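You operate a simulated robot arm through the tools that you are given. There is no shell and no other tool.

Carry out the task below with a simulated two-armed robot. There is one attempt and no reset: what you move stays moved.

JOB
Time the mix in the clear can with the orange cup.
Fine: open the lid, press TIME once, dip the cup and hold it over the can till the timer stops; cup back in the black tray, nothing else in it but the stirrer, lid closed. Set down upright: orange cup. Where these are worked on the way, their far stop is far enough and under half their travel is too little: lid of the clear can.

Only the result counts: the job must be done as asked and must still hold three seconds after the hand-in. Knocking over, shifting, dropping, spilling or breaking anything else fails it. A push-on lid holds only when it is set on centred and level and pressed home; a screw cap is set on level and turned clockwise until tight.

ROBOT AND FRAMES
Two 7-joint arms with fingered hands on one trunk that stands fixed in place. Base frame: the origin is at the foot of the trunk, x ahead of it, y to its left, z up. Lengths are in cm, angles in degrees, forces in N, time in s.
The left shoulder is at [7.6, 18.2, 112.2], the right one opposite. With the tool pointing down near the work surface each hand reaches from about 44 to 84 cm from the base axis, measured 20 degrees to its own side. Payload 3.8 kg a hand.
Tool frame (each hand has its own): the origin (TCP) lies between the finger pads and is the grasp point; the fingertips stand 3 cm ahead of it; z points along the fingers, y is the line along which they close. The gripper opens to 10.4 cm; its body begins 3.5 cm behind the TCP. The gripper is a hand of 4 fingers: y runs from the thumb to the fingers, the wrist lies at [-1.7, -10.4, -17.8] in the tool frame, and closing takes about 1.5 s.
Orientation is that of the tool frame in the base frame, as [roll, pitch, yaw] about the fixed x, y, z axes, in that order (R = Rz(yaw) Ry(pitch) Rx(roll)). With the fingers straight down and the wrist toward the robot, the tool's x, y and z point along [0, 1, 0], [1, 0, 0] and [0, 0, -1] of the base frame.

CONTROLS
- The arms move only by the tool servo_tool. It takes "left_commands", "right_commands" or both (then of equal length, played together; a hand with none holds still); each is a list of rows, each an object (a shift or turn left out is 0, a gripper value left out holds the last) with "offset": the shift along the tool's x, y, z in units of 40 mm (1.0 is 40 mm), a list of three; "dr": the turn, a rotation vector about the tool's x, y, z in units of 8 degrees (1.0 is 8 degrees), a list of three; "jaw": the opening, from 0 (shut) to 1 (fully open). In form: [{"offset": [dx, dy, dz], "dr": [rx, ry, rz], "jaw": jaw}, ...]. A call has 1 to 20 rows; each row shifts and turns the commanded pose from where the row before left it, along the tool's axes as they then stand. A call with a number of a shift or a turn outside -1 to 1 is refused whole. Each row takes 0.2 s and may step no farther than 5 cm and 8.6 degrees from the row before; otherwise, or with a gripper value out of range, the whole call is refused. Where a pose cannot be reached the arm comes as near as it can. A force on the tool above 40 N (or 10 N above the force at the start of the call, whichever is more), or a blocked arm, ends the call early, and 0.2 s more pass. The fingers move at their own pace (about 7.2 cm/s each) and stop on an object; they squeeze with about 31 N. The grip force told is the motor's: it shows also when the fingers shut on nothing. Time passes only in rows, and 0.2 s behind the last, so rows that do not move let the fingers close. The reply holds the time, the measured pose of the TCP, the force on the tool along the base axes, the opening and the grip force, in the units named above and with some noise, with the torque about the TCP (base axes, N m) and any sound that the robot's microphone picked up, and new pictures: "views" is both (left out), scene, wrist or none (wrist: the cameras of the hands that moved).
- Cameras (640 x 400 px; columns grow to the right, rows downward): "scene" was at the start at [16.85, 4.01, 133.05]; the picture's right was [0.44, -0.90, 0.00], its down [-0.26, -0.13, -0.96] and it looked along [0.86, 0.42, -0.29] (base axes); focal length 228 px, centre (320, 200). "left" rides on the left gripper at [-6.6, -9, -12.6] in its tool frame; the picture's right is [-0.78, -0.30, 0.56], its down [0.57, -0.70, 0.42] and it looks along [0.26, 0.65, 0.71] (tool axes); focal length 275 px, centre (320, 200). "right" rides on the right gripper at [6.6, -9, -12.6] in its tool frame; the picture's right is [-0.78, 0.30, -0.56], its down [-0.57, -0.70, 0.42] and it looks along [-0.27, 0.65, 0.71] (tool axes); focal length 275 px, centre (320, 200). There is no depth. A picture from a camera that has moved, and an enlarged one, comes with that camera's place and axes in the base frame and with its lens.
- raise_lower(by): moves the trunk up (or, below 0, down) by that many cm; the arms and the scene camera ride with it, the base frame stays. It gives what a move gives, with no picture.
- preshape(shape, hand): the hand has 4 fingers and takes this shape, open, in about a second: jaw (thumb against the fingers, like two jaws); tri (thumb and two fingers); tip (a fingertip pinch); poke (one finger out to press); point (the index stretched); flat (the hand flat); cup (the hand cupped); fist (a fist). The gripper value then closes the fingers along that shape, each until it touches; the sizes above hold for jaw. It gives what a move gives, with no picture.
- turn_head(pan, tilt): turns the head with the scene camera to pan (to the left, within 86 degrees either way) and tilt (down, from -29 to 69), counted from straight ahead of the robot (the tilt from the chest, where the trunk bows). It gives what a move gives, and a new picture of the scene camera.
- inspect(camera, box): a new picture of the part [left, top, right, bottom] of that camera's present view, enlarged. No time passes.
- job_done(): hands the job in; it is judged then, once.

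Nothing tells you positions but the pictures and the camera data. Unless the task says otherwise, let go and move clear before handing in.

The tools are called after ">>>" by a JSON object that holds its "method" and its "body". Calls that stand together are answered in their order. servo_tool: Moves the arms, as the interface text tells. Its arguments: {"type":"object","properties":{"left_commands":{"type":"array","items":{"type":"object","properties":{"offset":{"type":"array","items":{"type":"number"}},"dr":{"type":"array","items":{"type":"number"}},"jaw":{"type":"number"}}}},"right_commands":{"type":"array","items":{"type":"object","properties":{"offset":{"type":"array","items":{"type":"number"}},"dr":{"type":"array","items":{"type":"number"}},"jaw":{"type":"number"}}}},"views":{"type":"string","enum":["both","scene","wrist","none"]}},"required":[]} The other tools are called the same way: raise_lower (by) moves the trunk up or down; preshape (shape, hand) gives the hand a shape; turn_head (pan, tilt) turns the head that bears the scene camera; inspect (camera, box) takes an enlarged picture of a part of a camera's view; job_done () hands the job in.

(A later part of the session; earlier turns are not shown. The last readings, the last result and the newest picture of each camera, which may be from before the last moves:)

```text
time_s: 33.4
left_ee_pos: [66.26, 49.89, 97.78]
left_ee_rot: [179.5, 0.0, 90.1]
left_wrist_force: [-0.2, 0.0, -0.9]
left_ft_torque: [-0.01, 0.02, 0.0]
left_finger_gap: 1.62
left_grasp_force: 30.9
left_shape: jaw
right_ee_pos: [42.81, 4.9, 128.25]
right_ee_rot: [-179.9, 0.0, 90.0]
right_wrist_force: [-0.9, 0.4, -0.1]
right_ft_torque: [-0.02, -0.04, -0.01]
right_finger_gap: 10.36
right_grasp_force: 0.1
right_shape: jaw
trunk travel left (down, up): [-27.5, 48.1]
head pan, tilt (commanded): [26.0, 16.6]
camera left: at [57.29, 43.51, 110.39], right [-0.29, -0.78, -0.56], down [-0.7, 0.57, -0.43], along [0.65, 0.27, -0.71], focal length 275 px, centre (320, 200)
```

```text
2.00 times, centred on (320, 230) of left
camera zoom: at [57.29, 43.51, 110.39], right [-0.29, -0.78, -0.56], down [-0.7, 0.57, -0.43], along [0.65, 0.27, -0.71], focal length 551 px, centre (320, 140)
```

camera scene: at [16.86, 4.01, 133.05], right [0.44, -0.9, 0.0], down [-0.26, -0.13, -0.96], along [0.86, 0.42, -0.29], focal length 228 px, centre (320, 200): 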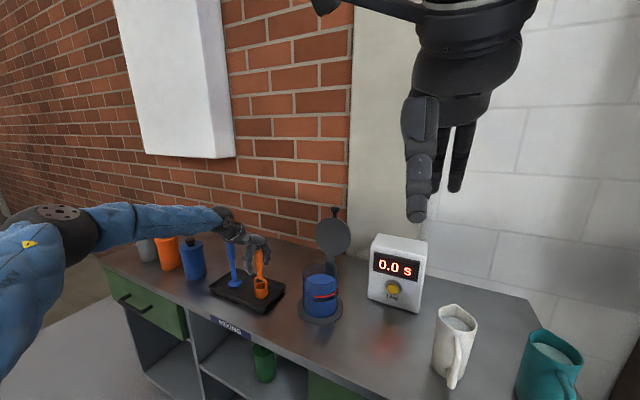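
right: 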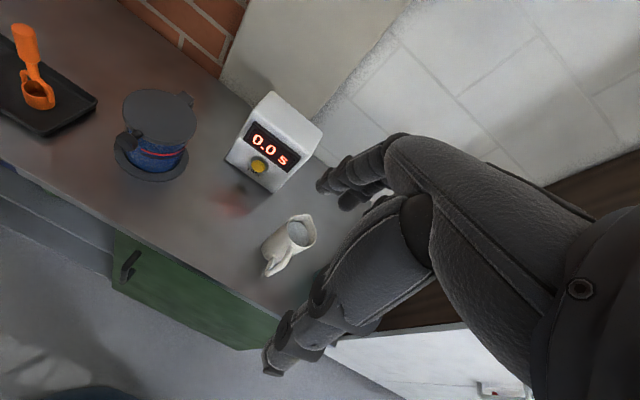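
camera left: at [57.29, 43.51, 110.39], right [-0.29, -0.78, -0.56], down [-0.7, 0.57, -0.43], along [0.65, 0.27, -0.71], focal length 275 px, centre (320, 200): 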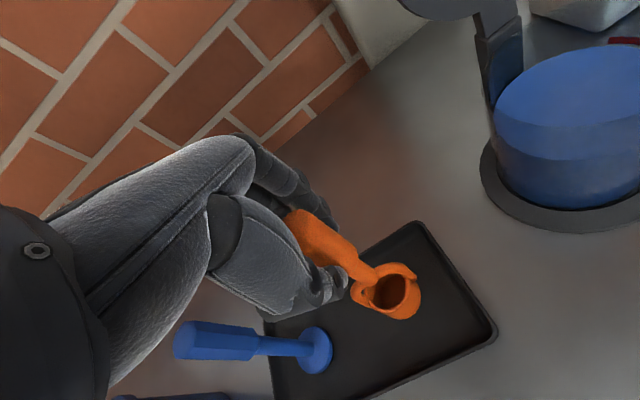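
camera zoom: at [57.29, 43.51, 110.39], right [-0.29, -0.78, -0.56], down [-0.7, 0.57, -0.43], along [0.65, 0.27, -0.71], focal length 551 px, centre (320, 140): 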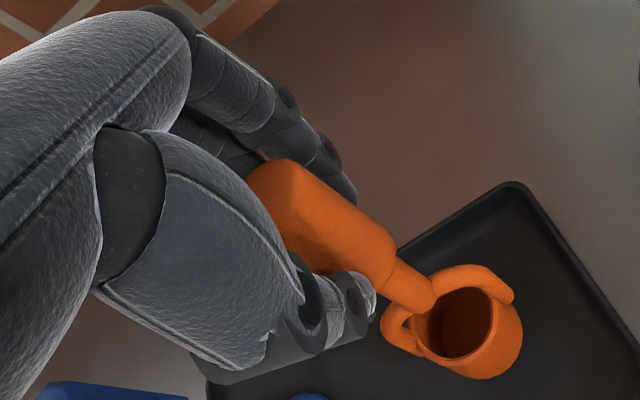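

The cup is lifted clear and held firmly upright (it sits in the tray at TCP z≈95.4). I'll raise it well above the can rim and carry it over the can.

>>> {"method": "servo_tool", "body": {"left_commands": [{"offset": [0, 0, -0.6]}, {"offset": [0, 0, -0.9]}, {"offset": [0, 0, -0.9]}, {"offset": [0, 0, -0.9]}, {"offset": [0, 0, -0.6]}, {"offset": [-0.4, 0.05, 0]}, {"offset": [-0.7, 0.1, 0]}, {"offset": [-0.7, 0.1, 0]}, {"offset": [-0.7, 0.1, 0]}, {"offset": [-0.7, 0.1, 0]}, {"offset": [-0.7, 0.1, 0]}, {"offset": [-0.7, 0.1, 0]}, {"offset": [-0.4, 0.05, 0]}, {"offset": [0, 0, 0]}], "views": "both"}}

>>> {"method": "inspect", "body": {"camera": "scene", "box": [250, 160, 370, 330]}}

>>> {"method": "inspect", "body": {"camera": "right", "box": [40, 0, 240, 190]}}

>>> {"method": "inspect", "body": {"camera": "left", "box": [240, 130, 540, 380]}}

```text
time_s: 36.4
left_ee_pos: [68.86, 29.96, 113.43]
left_ee_rot: [179.6, -0.1, 90.0]
left_wrist_force: [0.3, -0.4, -1.3]
left_ft_torque: [0.02, 0.0, 0.0]
left_finger_gap: 1.65
left_grasp_force: 30.7
left_shape: jaw
right_ee_pos: [42.82, 4.81, 128.22]
right_ee_rot: [-179.9, 0.0, 90.1]
right_wrist_force: [0.0, 0.1, 0.9]
right_ft_torque: [0.0, 0.03, 0.01]
right_finger_gap: 10.38
right_grasp_force: 0.0
right_shape: jaw
trunk travel left (down, up): [-27.5, 48.1]
head pan, tilt (commanded): [26.0, 16.6]
camera scene: at [16.86, 4.02, 133.05], right [0.44, -0.9, 0.0], down [-0.26, -0.13, -0.96], along [0.86, 0.42, -0.29], focal length 228 px, centre (320, 200)
camera left: at [59.96, 23.52, 125.94], right [-0.29, -0.78, -0.56], down [-0.7, 0.57, -0.43], along [0.65, 0.27, -0.71], focal length 275 px, centre (320, 200)
```

scene: 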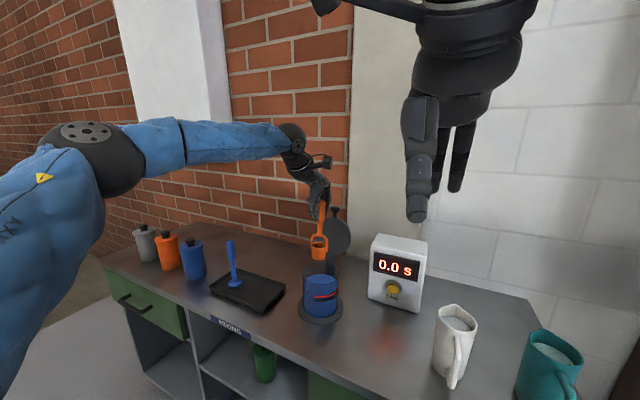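
left: 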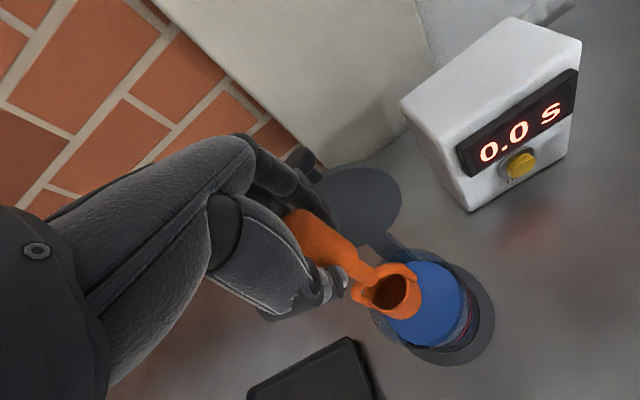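

```text
2.35 times, centred on (310, 245) of scene
camera zoom: at [16.86, 4.02, 133.05], right [0.44, -0.9, 0.0], down [-0.26, -0.13, -0.96], along [0.86, 0.42, -0.29], focal length 538 px, centre (344, 94)
```

zoom: 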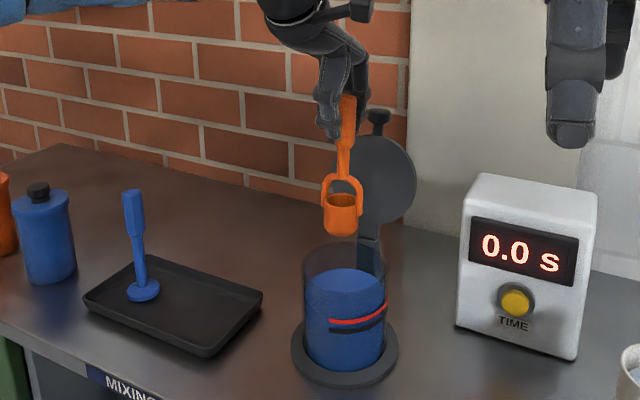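

```text
2.11 times, centred on (140, 95) of right
camera zoom: at [33.8, 11.33, 140.87], right [0.3, -0.78, 0.56], down [-0.7, -0.57, -0.42], along [0.65, -0.26, -0.71], focal length 580 px, centre (699, 421)
```

zoom: 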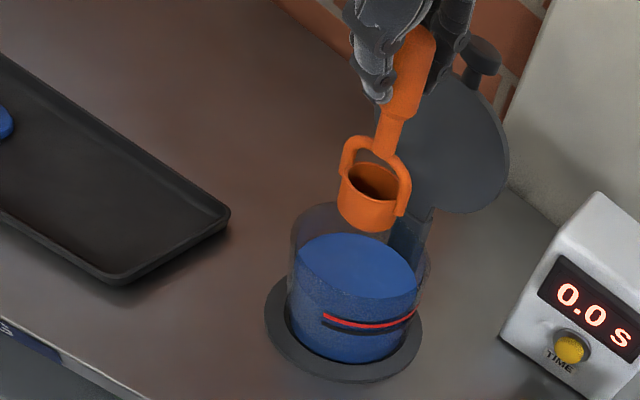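

```text
1.60 times, centred on (390, 255) of left
camera zoom: at [59.96, 23.52, 125.94], right [-0.29, -0.78, -0.56], down [-0.7, 0.57, -0.43], along [0.65, 0.27, -0.71], focal length 440 px, centre (208, 112)
```

zoom: 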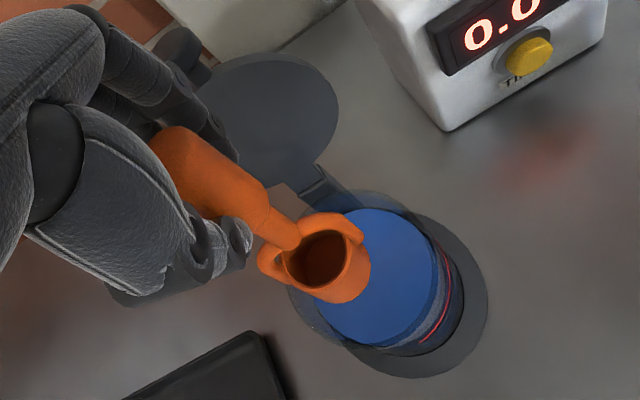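

The cup is over the can, about 1 cm short of centre in x. I'll shift it 0.8 cm forward, and meanwhile shape the right hand to poke for the TIME button at about (79.5, 10, 87.3).

>>> {"method": "servo_tool", "body": {"left_commands": [{"offset": [0, 0.1, 0]}, {"offset": [0, 0.1, 0]}, {"offset": [0, 0, 0]}], "views": "none"}}

>>> {"method": "preshape", "body": {"hand": "right", "shape": "poke"}}

>>> {"method": "inspect", "body": {"camera": "right", "box": [0, 0, 640, 400]}}

>>> {"method": "inspect", "body": {"camera": "scene", "box": [320, 0, 560, 240]}}

```text
time_s: 37.2
left_ee_pos: [69.77, 29.98, 113.44]
left_ee_rot: [179.6, 0.0, 90.1]
left_wrist_force: [0.5, -0.4, -1.7]
left_ft_torque: [-0.01, -0.04, 0.01]
left_finger_gap: 1.64
left_grasp_force: 30.7
left_shape: jaw
right_ee_pos: [42.7, 4.67, 128.16]
right_ee_rot: [-179.9, 0.0, 90.1]
right_wrist_force: [-0.5, 0.4, -0.9]
right_ft_torque: [0.01, -0.02, 0.01]
right_finger_gap: 10.35
right_grasp_force: 0.0
right_shape: jaw
trunk travel left (down, up): [-27.5, 48.1]
head pan, tilt (commanded): [26.0, 16.6]
```

```text
time_s: 38.1
left_ee_pos: [69.71, 30.11, 113.46]
left_ee_rot: [179.6, 0.0, 90.0]
left_wrist_force: [-0.1, -0.7, -0.9]
left_ft_torque: [-0.01, 0.0, 0.01]
left_finger_gap: 1.61
left_grasp_force: 30.6
left_shape: jaw
right_ee_pos: [42.76, 4.72, 128.24]
right_ee_rot: [-179.9, 0.0, 90.1]
right_wrist_force: [0.1, 0.8, -0.6]
right_ft_torque: [0.01, -0.02, 0.02]
right_finger_gap: 0.01
right_grasp_force: 0.1
right_shape: poke
trunk travel left (down, up): [-27.5, 48.1]
head pan, tilt (commanded): [26.0, 16.6]
```

```text
1.00 times, centred on (320, 200) of right (not enlarged: the box is as wide or as high as the picture)
camera zoom: at [33.81, 11.32, 140.87], right [0.3, -0.78, 0.56], down [-0.7, -0.57, -0.42], along [0.65, -0.26, -0.71], focal length 275 px, centre (320, 200)
```

zoom: 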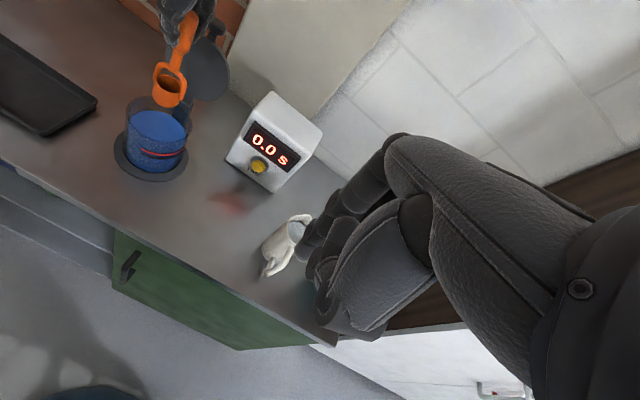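

```text
1.67 times, centred on (440, 120) of scene
camera zoom: at [16.87, 4.01, 133.05], right [0.44, -0.9, 0.0], down [-0.26, -0.13, -0.96], along [0.86, 0.42, -0.29], focal length 381 px, centre (120, 333)
```

zoom: 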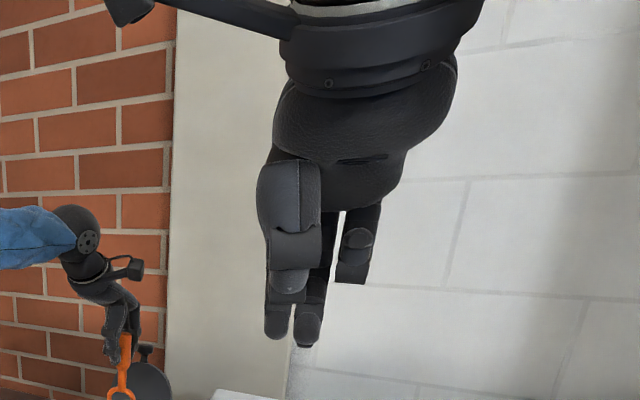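

I'll zoom in on the right hand to find where the poking fingertip is.

>>> {"method": "inspect", "body": {"camera": "right", "box": [250, 120, 450, 350]}}

>>> {"method": "inspect", "body": {"camera": "scene", "box": [400, 80, 500, 230]}}

>>> {"method": "inspect", "body": {"camera": "left", "box": [400, 0, 640, 240]}}

```text
1.74 times, centred on (350, 235) of right
camera zoom: at [33.81, 11.32, 140.87], right [0.3, -0.78, 0.56], down [-0.7, -0.57, -0.42], along [0.65, -0.26, -0.71], focal length 479 px, centre (268, 139)
```

zoom: 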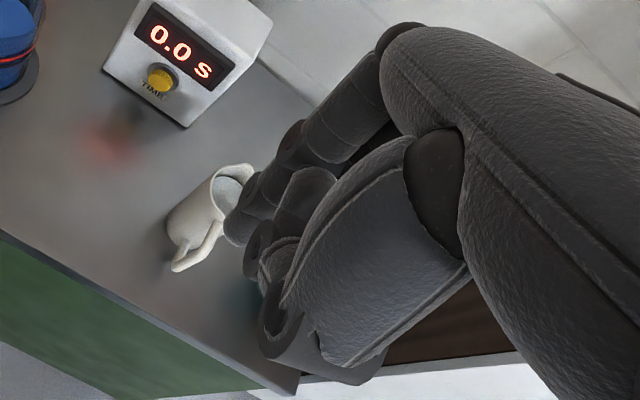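

```text
2.67 times, centred on (450, 155) of scene
camera zoom: at [16.87, 4.01, 133.05], right [0.44, -0.9, 0.0], down [-0.26, -0.13, -0.96], along [0.86, 0.42, -0.29], focal length 609 px, centre (-27, 320)
```

zoom: 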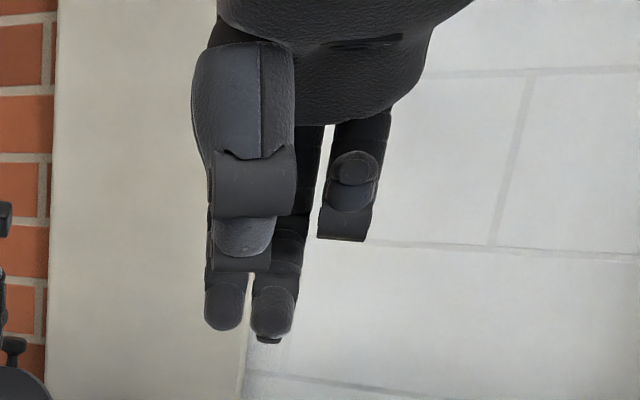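

```text
1.67 times, centred on (520, 120) of left
camera zoom: at [60.8, 23.49, 126.0], right [-0.29, -0.78, -0.56], down [-0.7, 0.57, -0.43], along [0.65, 0.27, -0.71], focal length 459 px, centre (-13, 333)
```

zoom: 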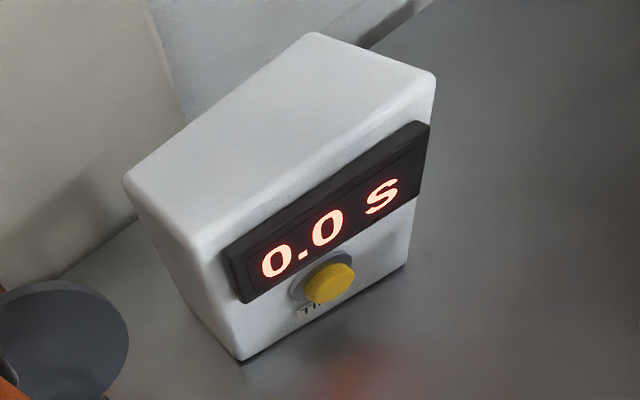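

>>> {"method": "inspect", "body": {"camera": "scene", "box": [395, 130, 455, 215]}}

>>> {"method": "inspect", "body": {"camera": "right", "box": [290, 180, 380, 270]}}

```text
4.71 times, centred on (425, 172) of scene
camera zoom: at [16.87, 4.01, 133.05], right [0.44, -0.9, 0.0], down [-0.26, -0.13, -0.96], along [0.86, 0.42, -0.29], focal length 1075 px, centre (-174, 329)
```

zoom: 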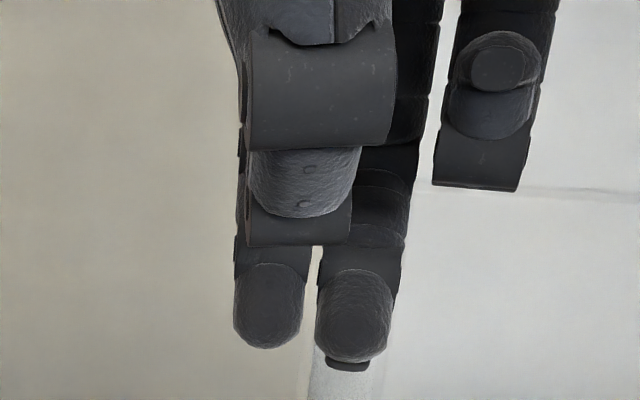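

```text
4.44 times, centred on (335, 225) of right
camera zoom: at [33.81, 11.32, 140.87], right [0.3, -0.78, 0.56], down [-0.7, -0.57, -0.42], along [0.65, -0.26, -0.71], focal length 1224 px, centre (253, 89)
```

zoom: 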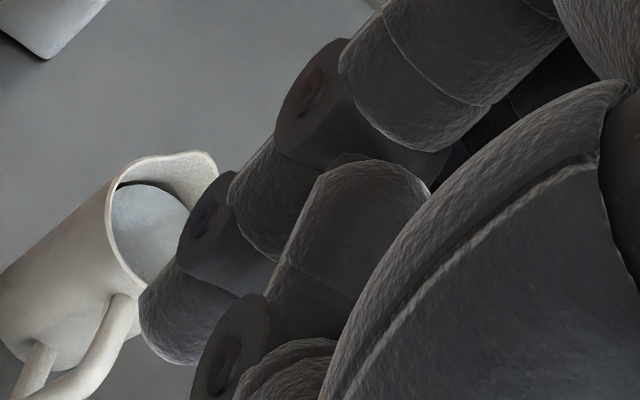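

>>> {"method": "preshape", "body": {"hand": "right", "shape": "point"}}

>>> {"method": "inspect", "body": {"camera": "scene", "box": [395, 110, 475, 220]}}

>>> {"method": "inspect", "body": {"camera": "right", "box": [250, 150, 400, 300]}}

```text
time_s: 39.0
left_ee_pos: [69.75, 29.93, 113.6]
left_ee_rot: [179.6, -0.1, 90.0]
left_wrist_force: [1.0, 0.1, -1.7]
left_ft_torque: [0.0, 0.02, -0.02]
left_finger_gap: 1.63
left_grasp_force: 31.4
left_shape: jaw
right_ee_pos: [42.85, 4.84, 128.27]
right_ee_rot: [-180.0, -0.1, 90.1]
right_wrist_force: [0.4, 0.1, -0.3]
right_ft_torque: [0.01, -0.01, 0.01]
right_finger_gap: 0.01
right_grasp_force: 0.0
right_shape: point
trunk travel left (down, up): [-27.5, 48.1]
head pan, tilt (commanded): [26.0, 16.6]
```

```text
3.64 times, centred on (435, 165) of scene
camera zoom: at [16.87, 4.01, 133.05], right [0.44, -0.9, 0.0], down [-0.26, -0.13, -0.96], along [0.86, 0.42, -0.29], focal length 831 px, centre (-98, 327)
```

zoom: 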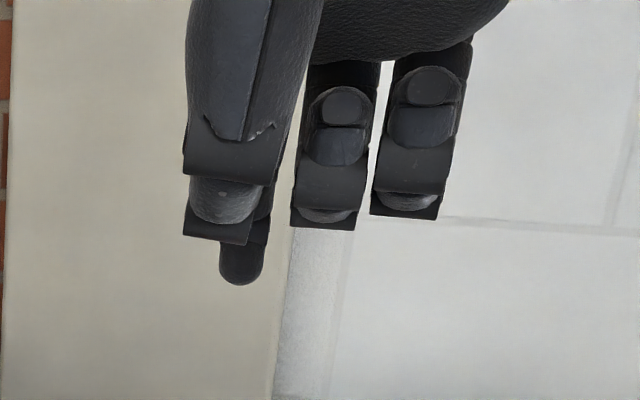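

```text
2.67 times, centred on (325, 225) of right
camera zoom: at [33.81, 11.32, 140.87], right [0.3, -0.78, 0.56], down [-0.7, -0.57, -0.42], along [0.65, -0.26, -0.71], focal length 734 px, centre (307, 133)
```

zoom: 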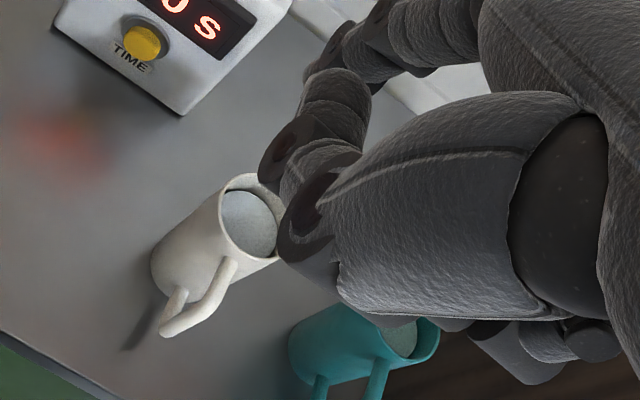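

In "point" shape only the index sticks out, with its tip about 8 cm along tool y and 3 cm along tool z from the TCP. That points forward and down already, so I'll bring the right hand toward the timer, pitched a further 30° up, and stop short of it.

>>> {"method": "servo_tool", "body": {"right_commands": [{"offset": [0.21, 0.75, 0]}, {"offset": [0.21, 0.75, 0]}, {"offset": [0.21, 0.75, 0]}, {"offset": [0.21, 0.75, 0]}, {"offset": [0.21, 0.75, 0]}, {"dr": [-0.9375, 0, 0]}, {"dr": [-0.9375, 0, 0]}, {"dr": [-0.9375, 0, 0]}, {"dr": [-0.9375, 0, 0]}, {"offset": [0, -0.25, 0.77]}, {"offset": [0, -0.25, 0.77]}, {"offset": [0, -0.25, 0.77]}, {"offset": [0, -0.25, 0.77]}, {"offset": [0, -0.25, 0.77]}, {"offset": [0, -0.25, 0.77]}], "views": "both"}}

>>> {"method": "inspect", "body": {"camera": "left", "box": [340, 0, 640, 240]}}

```text
time_s: 42.2
left_ee_pos: [69.7, 29.95, 113.32]
left_ee_rot: [179.6, 0.0, 90.1]
left_wrist_force: [-0.6, -0.7, -0.2]
left_ft_torque: [0.01, -0.01, 0.02]
left_finger_gap: 1.66
left_grasp_force: 31.2
left_shape: jaw
right_ee_pos: [61.93, 9.12, 108.92]
right_ee_rot: [150.1, 0.1, 90.1]
right_wrist_force: [-0.2, 0.1, 0.4]
right_ft_torque: [0.01, -0.04, 0.01]
right_finger_gap: 0.01
right_grasp_force: 0.1
right_shape: point
trunk travel left (down, up): [-27.5, 48.1]
head pan, tilt (commanded): [26.0, 16.6]
camera scene: at [16.92, 4.02, 133.04], right [0.44, -0.9, 0.0], down [-0.26, -0.13, -0.96], along [0.86, 0.42, -0.29], focal length 228 px, centre (320, 200)
camera right: at [47.74, 15.65, 115.5], right [-0.02, -0.78, 0.63], down [-0.4, -0.57, -0.72], along [0.92, -0.26, -0.3], focal length 275 px, centre (320, 200)
```

scene: 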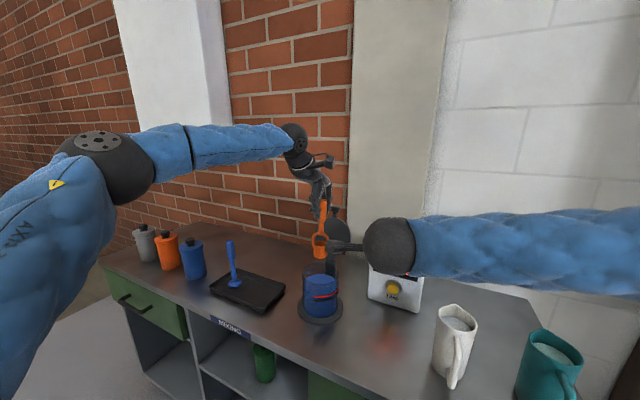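
right: 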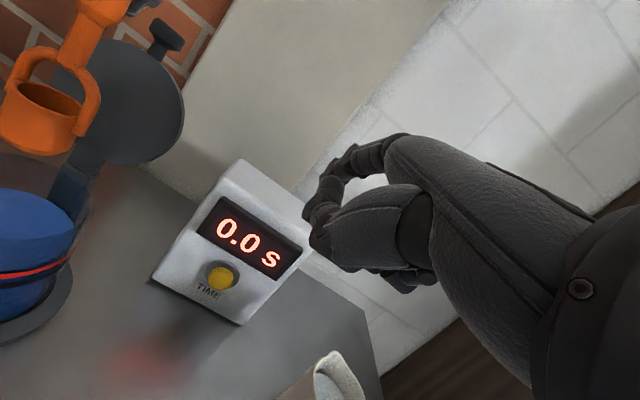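

```text
1.67 times, centred on (490, 120) of left
camera zoom: at [60.85, 23.5, 125.96], right [-0.29, -0.78, -0.56], down [-0.7, 0.57, -0.43], along [0.65, 0.27, -0.71], focal length 459 px, centre (37, 333)
```

zoom: 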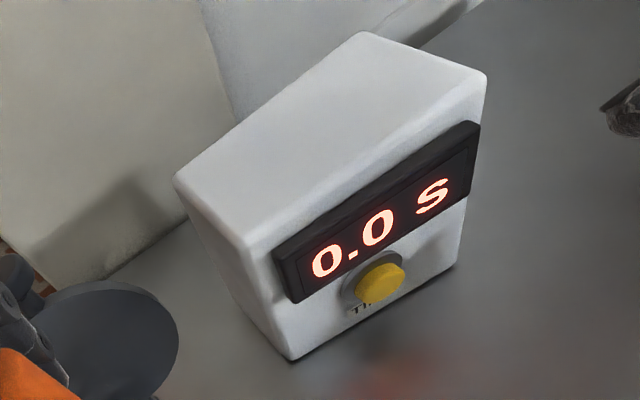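

>>> {"method": "inspect", "body": {"camera": "right", "box": [280, 110, 480, 310]}}

>>> {"method": "inspect", "body": {"camera": "scene", "box": [310, 190, 470, 320]}}

```text
2.00 times, centred on (380, 210) of right
camera zoom: at [47.74, 15.65, 115.5], right [-0.02, -0.78, 0.63], down [-0.4, -0.57, -0.72], along [0.92, -0.26, -0.3], focal length 551 px, centre (200, 180)
```

zoom: 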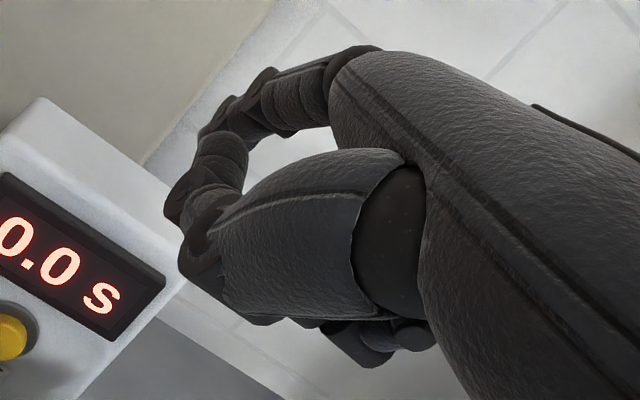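

```text
3.08 times, centred on (390, 255) of scene
camera zoom: at [16.92, 4.02, 133.04], right [0.44, -0.9, 0.0], down [-0.26, -0.13, -0.96], along [0.86, 0.42, -0.29], focal length 703 px, centre (105, 31)
```

zoom: 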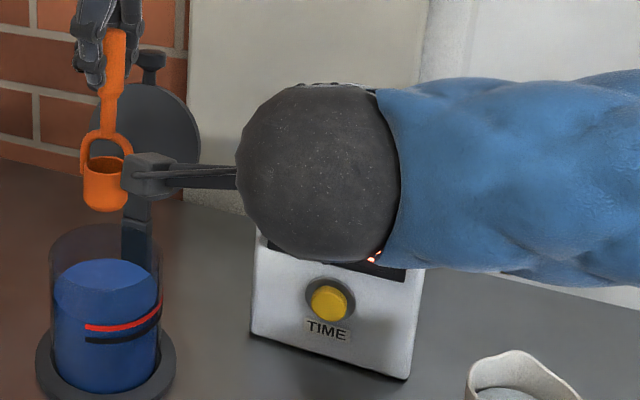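

The index tip is at about (70.5, 10.2, 110.5), as computed. I'll lower the right hand to button height, still about 5 cm short of the button.

>>> {"method": "servo_tool", "body": {"right_commands": [{"offset": [0, -0.285, 0.779]}, {"offset": [0, -0.285, 0.779]}, {"offset": [0, -0.285, 0.779]}, {"offset": [0, -0.285, 0.779]}, {"offset": [0, -0.285, 0.779]}, {"offset": [0, -0.285, 0.779]}, {"offset": [0, -0.2, 0.6]}, {"offset": [0, 0, 0]}], "views": "both"}}

>>> {"method": "inspect", "body": {"camera": "left", "box": [340, 0, 640, 240]}}

>>> {"method": "inspect", "body": {"camera": "right", "box": [160, 60, 400, 260]}}

>>> {"method": "inspect", "body": {"camera": "scene", "box": [310, 220, 470, 350]}}

```text
time_s: 44.0
left_ee_pos: [69.85, 30.09, 113.54]
left_ee_rot: [179.6, 0.0, 90.1]
left_wrist_force: [1.0, 0.3, -1.5]
left_ft_torque: [0.03, 0.05, 0.0]
left_finger_gap: 1.64
left_grasp_force: 30.7
left_shape: jaw
right_ee_pos: [65.71, 8.82, 86.93]
right_ee_rot: [150.1, 0.0, 90.1]
right_wrist_force: [0.3, -0.5, 0.3]
right_ft_torque: [-0.01, -0.01, -0.03]
right_finger_gap: 0.0
right_grasp_force: 0.0
right_shape: point
trunk travel left (down, up): [-27.5, 48.1]
head pan, tilt (commanded): [26.0, 16.6]
camera scene: at [16.85, 4.0, 133.06], right [0.44, -0.9, 0.0], down [-0.26, -0.13, -0.96], along [0.86, 0.42, -0.29], focal length 228 px, centre (320, 200)
camera right: at [51.64, 15.5, 93.5], right [-0.02, -0.78, 0.63], down [-0.39, -0.57, -0.72], along [0.92, -0.26, -0.29], focal length 275 px, centre (320, 200)
```

scene: 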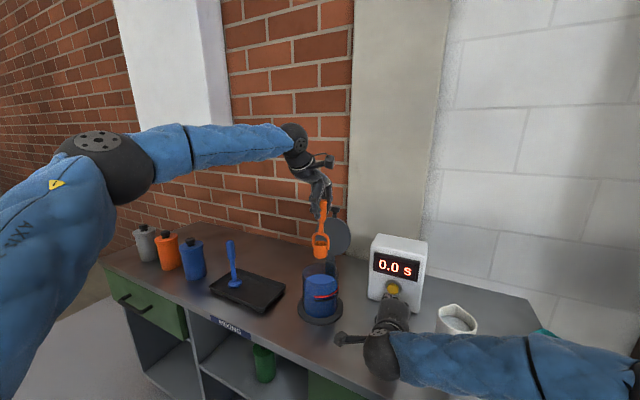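
right: 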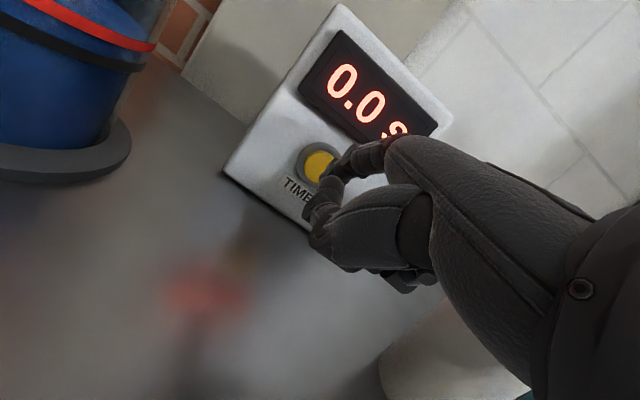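

```text
1.67 times, centred on (490, 120) of left
camera zoom: at [60.79, 23.49, 126.02], right [-0.29, -0.78, -0.56], down [-0.7, 0.57, -0.43], along [0.65, 0.27, -0.71], focal length 459 px, centre (37, 333)
```

zoom: 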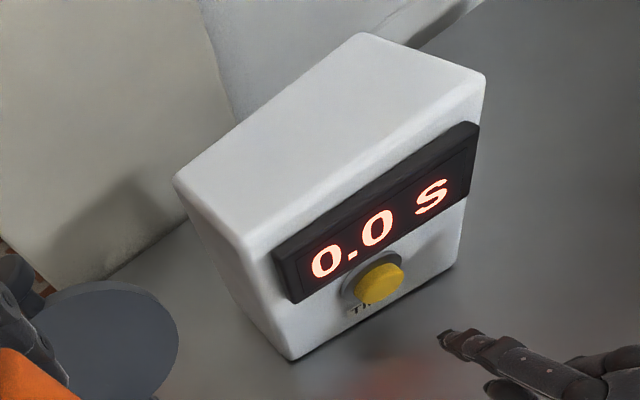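

```text
2.00 times, centred on (280, 160) of right
camera zoom: at [51.64, 15.5, 93.5], right [-0.02, -0.78, 0.63], down [-0.39, -0.57, -0.72], along [0.92, -0.26, -0.29], focal length 551 px, centre (400, 280)
```

zoom: 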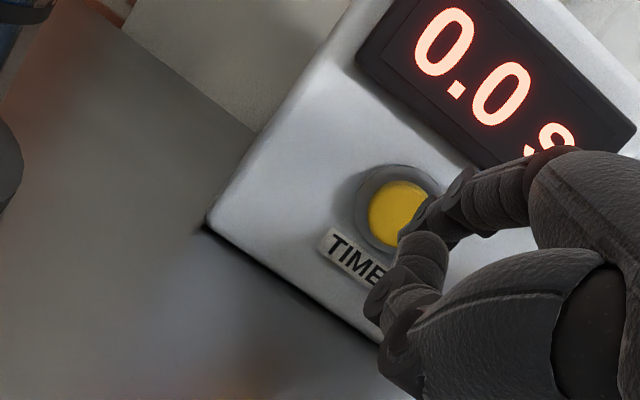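

```text
3.08 times, centred on (390, 285) of scene
camera zoom: at [16.85, 4.0, 133.06], right [0.44, -0.9, 0.0], down [-0.26, -0.13, -0.96], along [0.86, 0.42, -0.29], focal length 703 px, centre (105, -62)
```

zoom: 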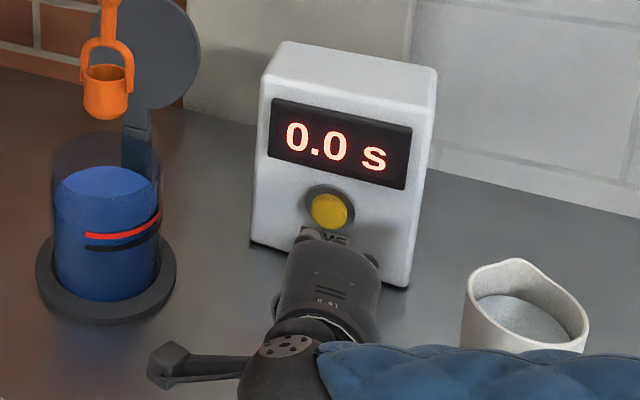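

The measured index tip is at about (72.5, 10.8, 89.1) and the button at about (79, 10, 87.4). I'll align with it and stop about 2 cm short.

>>> {"method": "servo_tool", "body": {"right_commands": [{"offset": [-0.1, 0.381, 0.465]}, {"offset": [-0.1, 0.381, 0.465]}, {"offset": [0, 0, 0]}], "views": "wrist"}}

>>> {"method": "inspect", "body": {"camera": "left", "box": [440, 80, 640, 240]}}

>>> {"method": "inspect", "body": {"camera": "right", "box": [200, 60, 400, 240]}}

>>> {"method": "inspect", "body": {"camera": "scene", "box": [350, 225, 440, 325]}}

```text
time_s: 44.8
left_ee_pos: [69.71, 29.96, 113.42]
left_ee_rot: [179.7, 0.0, 90.1]
left_wrist_force: [-0.2, -0.5, -0.8]
left_ft_torque: [0.0, 0.01, 0.04]
left_finger_gap: 1.66
left_grasp_force: 30.6
left_shape: jaw
right_ee_pos: [70.25, 8.14, 85.31]
right_ee_rot: [150.1, 0.0, 90.1]
right_wrist_force: [1.0, -0.3, -0.2]
right_ft_torque: [0.03, 0.02, -0.04]
right_finger_gap: 0.0
right_grasp_force: 0.0
right_shape: point
trunk travel left (down, up): [-27.5, 48.1]
head pan, tilt (commanded): [26.0, 16.6]
camera right: at [56.16, 14.7, 91.76], right [-0.02, -0.78, 0.63], down [-0.39, -0.57, -0.72], along [0.92, -0.26, -0.3], focal length 275 px, centre (320, 200)
```

right: 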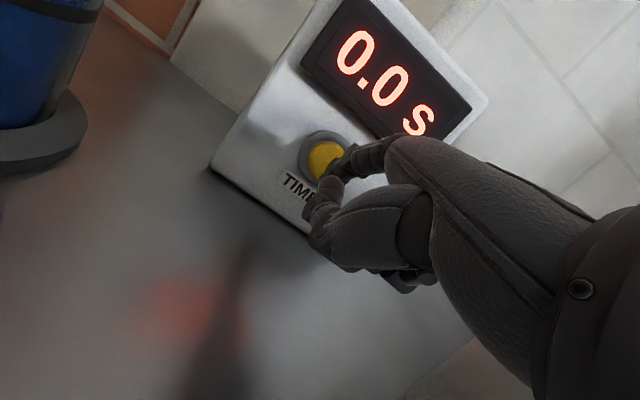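

```text
2.50 times, centred on (540, 160) of left
camera zoom: at [60.79, 23.49, 126.01], right [-0.29, -0.78, -0.56], down [-0.7, 0.57, -0.43], along [0.65, 0.27, -0.71], focal length 688 px, centre (-230, 300)
```

zoom: 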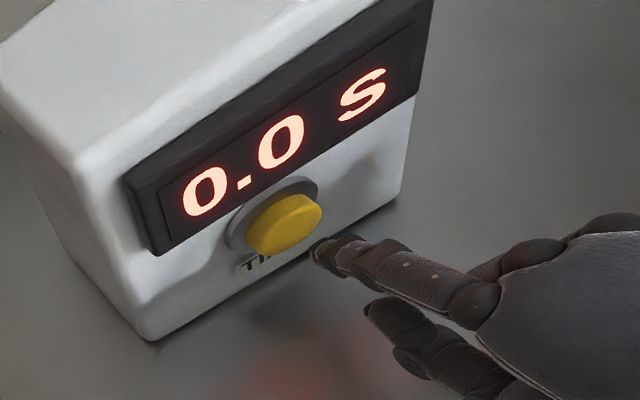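

```text
2.22 times, centred on (300, 150) of right
camera zoom: at [56.16, 14.7, 91.76], right [-0.02, -0.78, 0.63], down [-0.39, -0.57, -0.72], along [0.92, -0.26, -0.3], focal length 612 px, centre (364, 311)
```

zoom: 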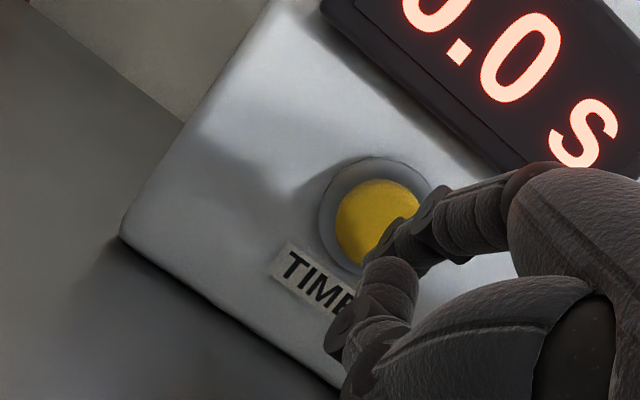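

```text
4.00 times, centred on (395, 275) of scene
camera zoom: at [16.86, 4.01, 133.06], right [0.44, -0.9, 0.0], down [-0.26, -0.13, -0.96], along [0.86, 0.42, -0.29], focal length 914 px, centre (20, -100)
```

zoom: 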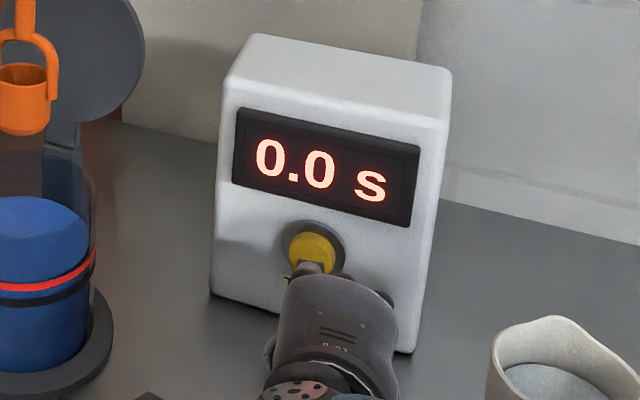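

The tip is lined up with the button, about 1.8 cm short of it. I'll push forward in small steps until TIME registers.

>>> {"method": "servo_tool", "body": {"right_commands": [{"offset": [0, 0.2165, 0.125]}, {"offset": [0, 0.173, 0.1]}, {"offset": [0, 0.0866, 0.05]}, {"offset": [0, 0.065, 0.0375]}], "views": "scene"}}

>>> {"method": "inspect", "body": {"camera": "left", "box": [440, 80, 640, 240]}}

```text
time_s: 45.8
left_ee_pos: [69.62, 29.97, 113.37]
left_ee_rot: [179.6, 0.0, 90.0]
left_wrist_force: [0.3, 0.6, -1.2]
left_ft_torque: [0.01, -0.03, -0.03]
left_finger_gap: 1.66
left_grasp_force: 31.0
left_shape: jaw
right_ee_pos: [72.68, 8.33, 85.24]
right_ee_rot: [150.3, 0.0, 90.1]
right_wrist_force: [-7.5, 0.5, -1.4]
right_ft_torque: [-0.01, 0.06, 0.12]
right_finger_gap: 9.61
right_grasp_force: 0.2
right_shape: point
trunk travel left (down, up): [-27.5, 48.1]
head pan, tilt (commanded): [26.0, 16.6]
heard: click
camera scene: at [16.77, 4.0, 133.06], right [0.44, -0.9, 0.0], down [-0.26, -0.13, -0.96], along [0.86, 0.42, -0.29], focal length 228 px, centre (320, 200)
```

scene: 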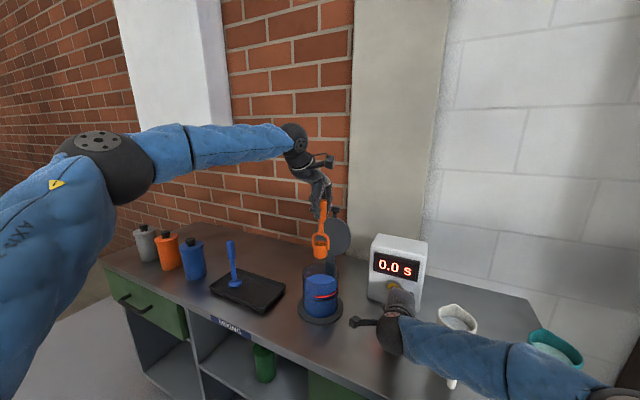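

```text
2.50 times, centred on (540, 160) of left
camera zoom: at [60.71, 23.49, 126.04], right [-0.29, -0.78, -0.56], down [-0.7, 0.57, -0.43], along [0.65, 0.27, -0.71], focal length 688 px, centre (-230, 300)
```

zoom: 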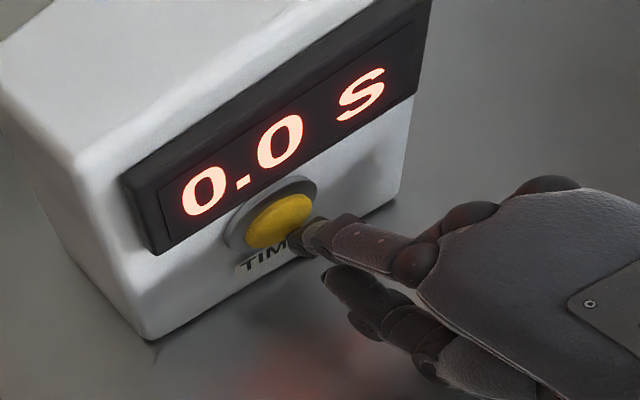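

I heard a click, so the button registered. I'll retract the finger straight back and look at the display.

>>> {"method": "servo_tool", "body": {"right_commands": [{"offset": [0, -0.3, -0.173]}, {"offset": [0, -0.5, -0.29]}, {"offset": [0, -0.5, -0.29]}], "views": "scene"}}

>>> {"method": "inspect", "body": {"camera": "left", "box": [440, 80, 640, 240]}}

```text
time_s: 46.6
left_ee_pos: [69.69, 30.09, 113.47]
left_ee_rot: [179.6, 0.0, 90.0]
left_wrist_force: [0.1, -0.1, -2.1]
left_ft_torque: [0.03, 0.01, -0.02]
left_finger_gap: 1.62
left_grasp_force: 30.8
left_shape: jaw
right_ee_pos: [66.68, 8.08, 85.51]
right_ee_rot: [149.9, 0.0, 90.1]
right_wrist_force: [-0.4, 0.2, -0.1]
right_ft_torque: [0.0, 0.04, 0.03]
right_finger_gap: 9.6
right_grasp_force: 0.1
right_shape: point
trunk travel left (down, up): [-27.5, 48.1]
head pan, tilt (commanded): [26.0, 16.6]
camera scene: at [16.85, 4.0, 133.06], right [0.44, -0.9, 0.0], down [-0.26, -0.13, -0.96], along [0.86, 0.42, -0.29], focal length 228 px, centre (320, 200)
```

scene: 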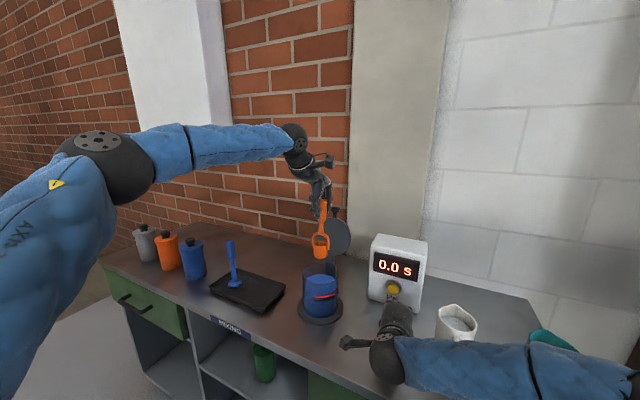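

```text
2.50 times, centred on (540, 160) of left
camera zoom: at [60.79, 23.48, 126.02], right [-0.29, -0.78, -0.56], down [-0.7, 0.57, -0.43], along [0.65, 0.27, -0.71], focal length 688 px, centre (-230, 300)
```

zoom: 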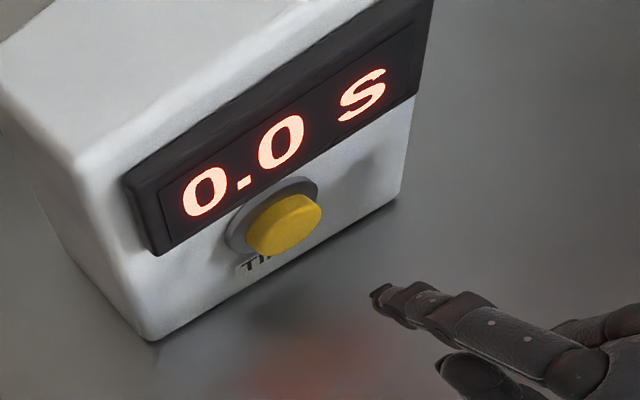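

The display still reads 0.0, so it is probably armed and starts once the filled cup is lifted. I'll now lower the cup into the mix, slowly at the surface.

>>> {"method": "servo_tool", "body": {"left_commands": [{"offset": [0, 0, 0.6]}, {"offset": [0, 0, 0.8]}, {"offset": [0, 0, 0.4]}, {"offset": [0, 0, 0.35]}, {"offset": [0, 0, 0.35]}, {"offset": [0, 0, 0.35]}, {"offset": [0, 0, 0.35]}, {"offset": [0, 0, 0.35]}, {"offset": [0, 0, 0.35]}, {"offset": [0, 0, 0]}], "views": "scene"}}

>>> {"method": "inspect", "body": {"camera": "scene", "box": [270, 180, 430, 330]}}

>>> {"method": "inspect", "body": {"camera": "left", "box": [240, 130, 540, 380]}}

>>> {"method": "inspect", "body": {"camera": "right", "box": [0, 0, 640, 400]}}

```text
time_s: 48.8
left_ee_pos: [69.85, 30.14, 97.81]
left_ee_rot: [179.6, 0.0, 90.1]
left_wrist_force: [-0.5, -0.5, -0.2]
left_ft_torque: [0.02, -0.02, 0.03]
left_finger_gap: 1.65
left_grasp_force: 31.0
left_shape: jaw
right_ee_pos: [66.69, 8.22, 85.43]
right_ee_rot: [150.1, 0.0, 90.1]
right_wrist_force: [-1.8, -0.5, -0.5]
right_ft_torque: [0.0, -0.01, 0.01]
right_finger_gap: 9.63
right_grasp_force: 0.1
right_shape: point
trunk travel left (down, up): [-27.5, 48.1]
head pan, tilt (commanded): [26.0, 16.6]
camera scene: at [16.86, 4.01, 133.05], right [0.44, -0.9, 0.0], down [-0.26, -0.13, -0.96], along [0.86, 0.42, -0.29], focal length 228 px, centre (320, 200)
```

scene: 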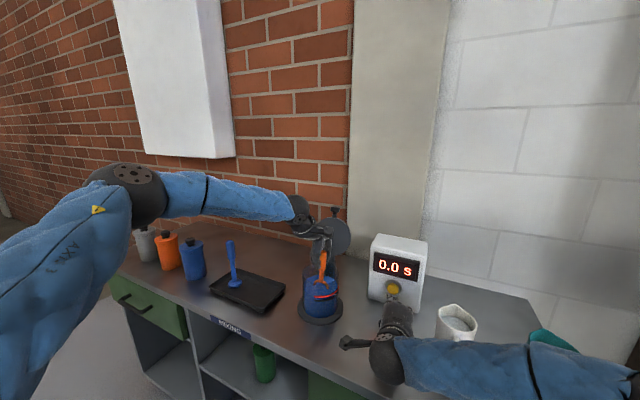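

```text
2.67 times, centred on (350, 255) of scene
camera zoom: at [16.86, 4.01, 133.05], right [0.44, -0.9, 0.0], down [-0.26, -0.13, -0.96], along [0.86, 0.42, -0.29], focal length 609 px, centre (240, 53)
```

zoom: 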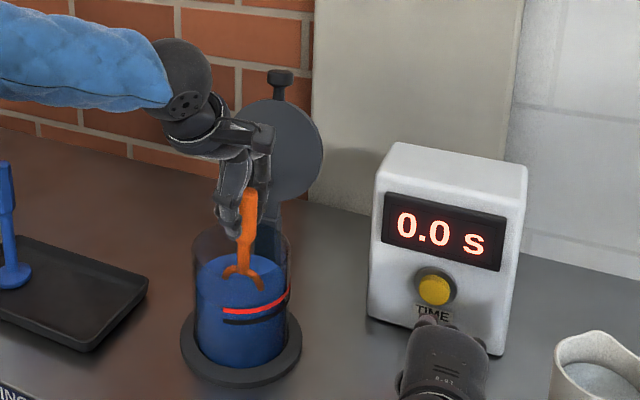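

```text
1.60 times, centred on (390, 255) of left
camera zoom: at [60.96, 23.5, 110.33], right [-0.29, -0.78, -0.56], down [-0.7, 0.57, -0.43], along [0.65, 0.27, -0.71], focal length 440 px, centre (208, 112)
```

zoom: 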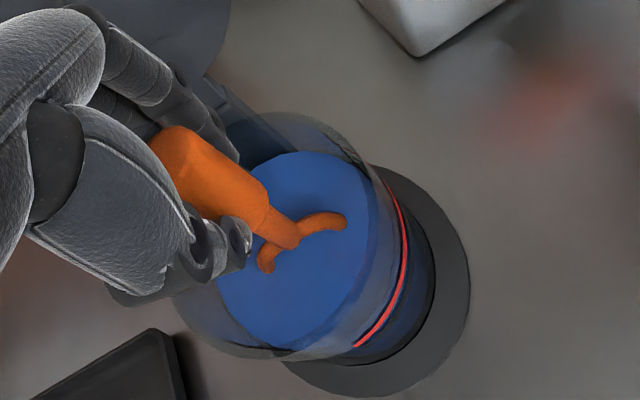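

```text
1.00 times, centred on (320, 200) of right (not enlarged: the box is as wide or as high as the picture)
camera zoom: at [52.61, 14.68, 91.91], right [-0.02, -0.78, 0.63], down [-0.4, -0.57, -0.72], along [0.92, -0.26, -0.3], focal length 275 px, centre (320, 200)
```

zoom: 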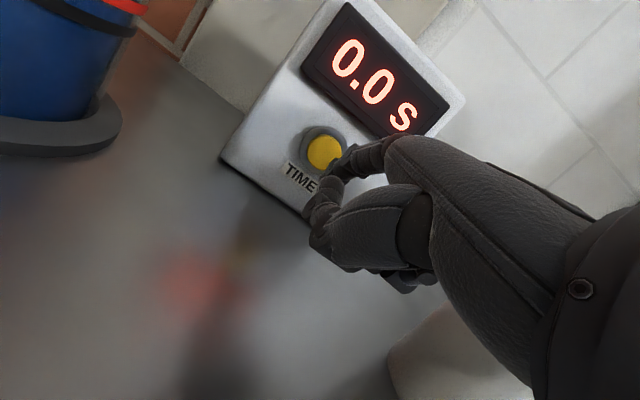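

The cup is fully submerged with only the bail top showing, and it is centred in the can. I'll let it fill for a second, then lift it straight up to just above the rim.

>>> {"method": "servo_tool", "body": {"left_commands": [{"offset": [0, 0, 0]}, {"offset": [0, 0, 0]}, {"offset": [0, 0, 0]}, {"offset": [0, 0, 0]}, {"offset": [0, 0, -0.3]}, {"offset": [0, 0, -0.5]}, {"offset": [0, 0, -0.5]}, {"offset": [0, 0, -0.5]}, {"offset": [0, 0, -0.5]}, {"offset": [0, 0, -0.4]}, {"offset": [0, 0, -0.2]}], "views": "scene"}}

>>> {"method": "inspect", "body": {"camera": "scene", "box": [270, 180, 430, 330]}}

>>> {"method": "inspect", "body": {"camera": "left", "box": [240, 130, 540, 380]}}

```text
time_s: 51.2
left_ee_pos: [69.84, 29.92, 109.51]
left_ee_rot: [179.5, 0.0, 90.0]
left_wrist_force: [0.0, -0.1, -0.8]
left_ft_torque: [0.01, 0.01, 0.02]
left_finger_gap: 1.64
left_grasp_force: 30.8
left_shape: jaw
right_ee_pos: [66.75, 8.08, 85.45]
right_ee_rot: [150.2, 0.0, 90.1]
right_wrist_force: [-0.8, -0.2, 0.0]
right_ft_torque: [0.0, -0.03, 0.0]
right_finger_gap: 9.59
right_grasp_force: 0.1
right_shape: point
trunk travel left (down, up): [-27.5, 48.1]
head pan, tilt (commanded): [26.0, 16.6]
camera scene: at [16.87, 4.0, 133.05], right [0.44, -0.9, 0.0], down [-0.26, -0.13, -0.96], along [0.86, 0.42, -0.29], focal length 228 px, centre (320, 200)
```

scene: 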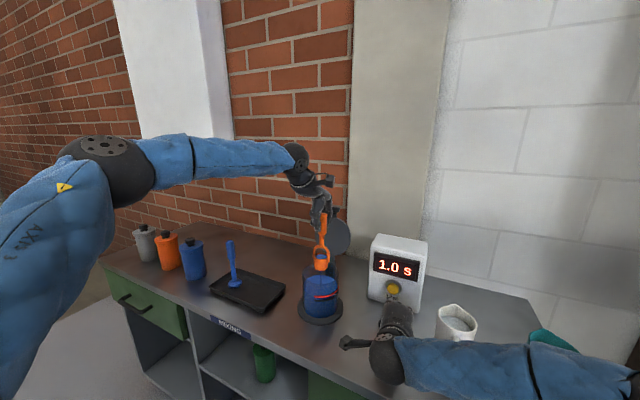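

```text
2.67 times, centred on (350, 255) of scene
camera zoom: at [16.87, 4.0, 133.05], right [0.44, -0.9, 0.0], down [-0.26, -0.13, -0.96], along [0.86, 0.42, -0.29], focal length 609 px, centre (240, 53)
```

zoom: 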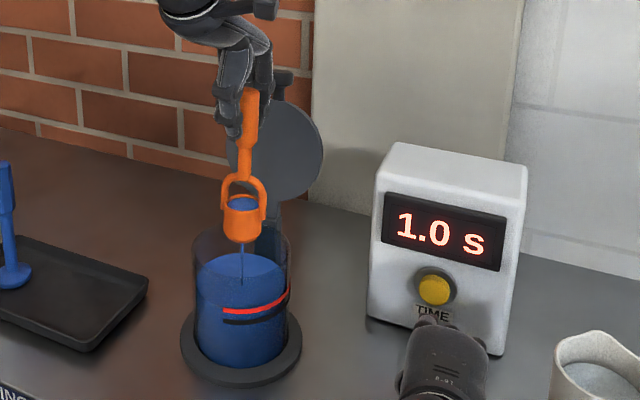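

```text
1.60 times, centred on (390, 255) of left
camera zoom: at [60.94, 23.42, 121.99], right [-0.29, -0.78, -0.56], down [-0.7, 0.57, -0.43], along [0.65, 0.27, -0.71], focal length 440 px, centre (208, 112)
```

zoom: 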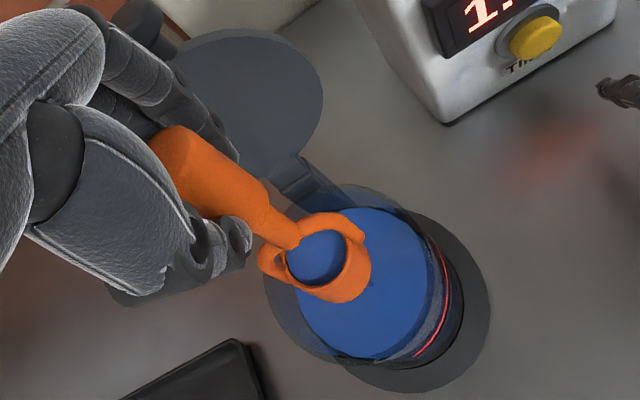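

The timer is running (1.0 s) and the stream falls back into the can. While the left hand holds still, I'll withdraw the right hand the way it came.

>>> {"method": "servo_tool", "body": {"right_commands": [{"offset": [0, 0.2, -0.55]}, {"offset": [0, 0.285, -0.779]}, {"offset": [0, 0.285, -0.779]}, {"offset": [0, 0.285, -0.779]}, {"offset": [0, 0.285, -0.779]}, {"offset": [0, 0.285, -0.779]}, {"offset": [0, 0.285, -0.779]}, {"offset": [0, 0.25, -0.77]}, {"offset": [0, 0.25, -0.77]}, {"offset": [0, 0.25, -0.77]}, {"offset": [0, 0.25, -0.77]}, {"offset": [0, 0.25, -0.77]}, {"offset": [0, 0.25, -0.77]}], "views": "scene"}}

>>> {"method": "inspect", "body": {"camera": "left", "box": [240, 50, 640, 380]}}

```text
time_s: 54.0
left_ee_pos: [69.9, 29.92, 109.41]
left_ee_rot: [179.6, 0.0, 90.1]
left_wrist_force: [0.1, -0.3, -1.6]
left_ft_torque: [-0.05, -0.05, -0.03]
left_finger_gap: 1.62
left_grasp_force: 30.6
left_shape: jaw
right_ee_pos: [59.08, 8.46, 126.43]
right_ee_rot: [150.0, -0.1, 90.1]
right_wrist_force: [-0.1, -1.3, -0.8]
right_ft_torque: [-0.01, 0.02, -0.01]
right_finger_gap: 9.58
right_grasp_force: 0.0
right_shape: point
trunk travel left (down, up): [-27.5, 48.1]
head pan, tilt (commanded): [26.0, 16.6]
camera scene: at [16.82, 4.02, 133.06], right [0.44, -0.9, 0.0], down [-0.26, -0.13, -0.96], along [0.86, 0.42, -0.29], focal length 228 px, centre (320, 200)
```

scene: 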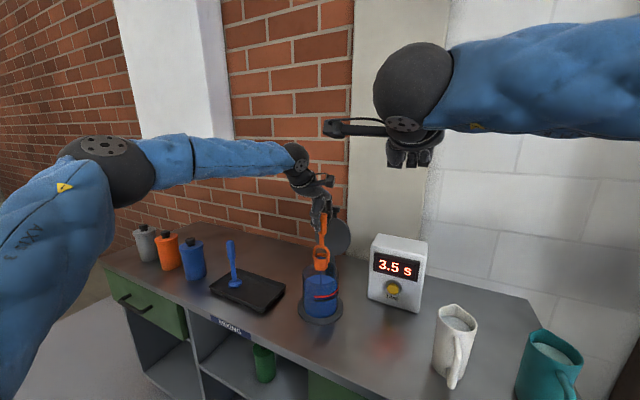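

```text
1.21 times, centred on (440, 215) of left
camera zoom: at [60.91, 23.44, 122.0], right [-0.29, -0.78, -0.56], down [-0.7, 0.57, -0.43], along [0.65, 0.27, -0.71], focal length 334 px, centre (174, 182)
```

zoom: 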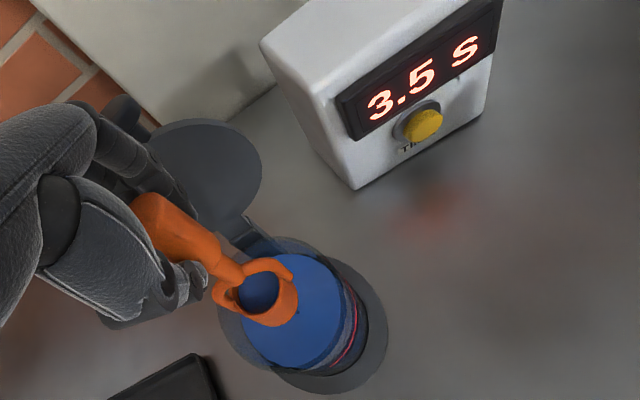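

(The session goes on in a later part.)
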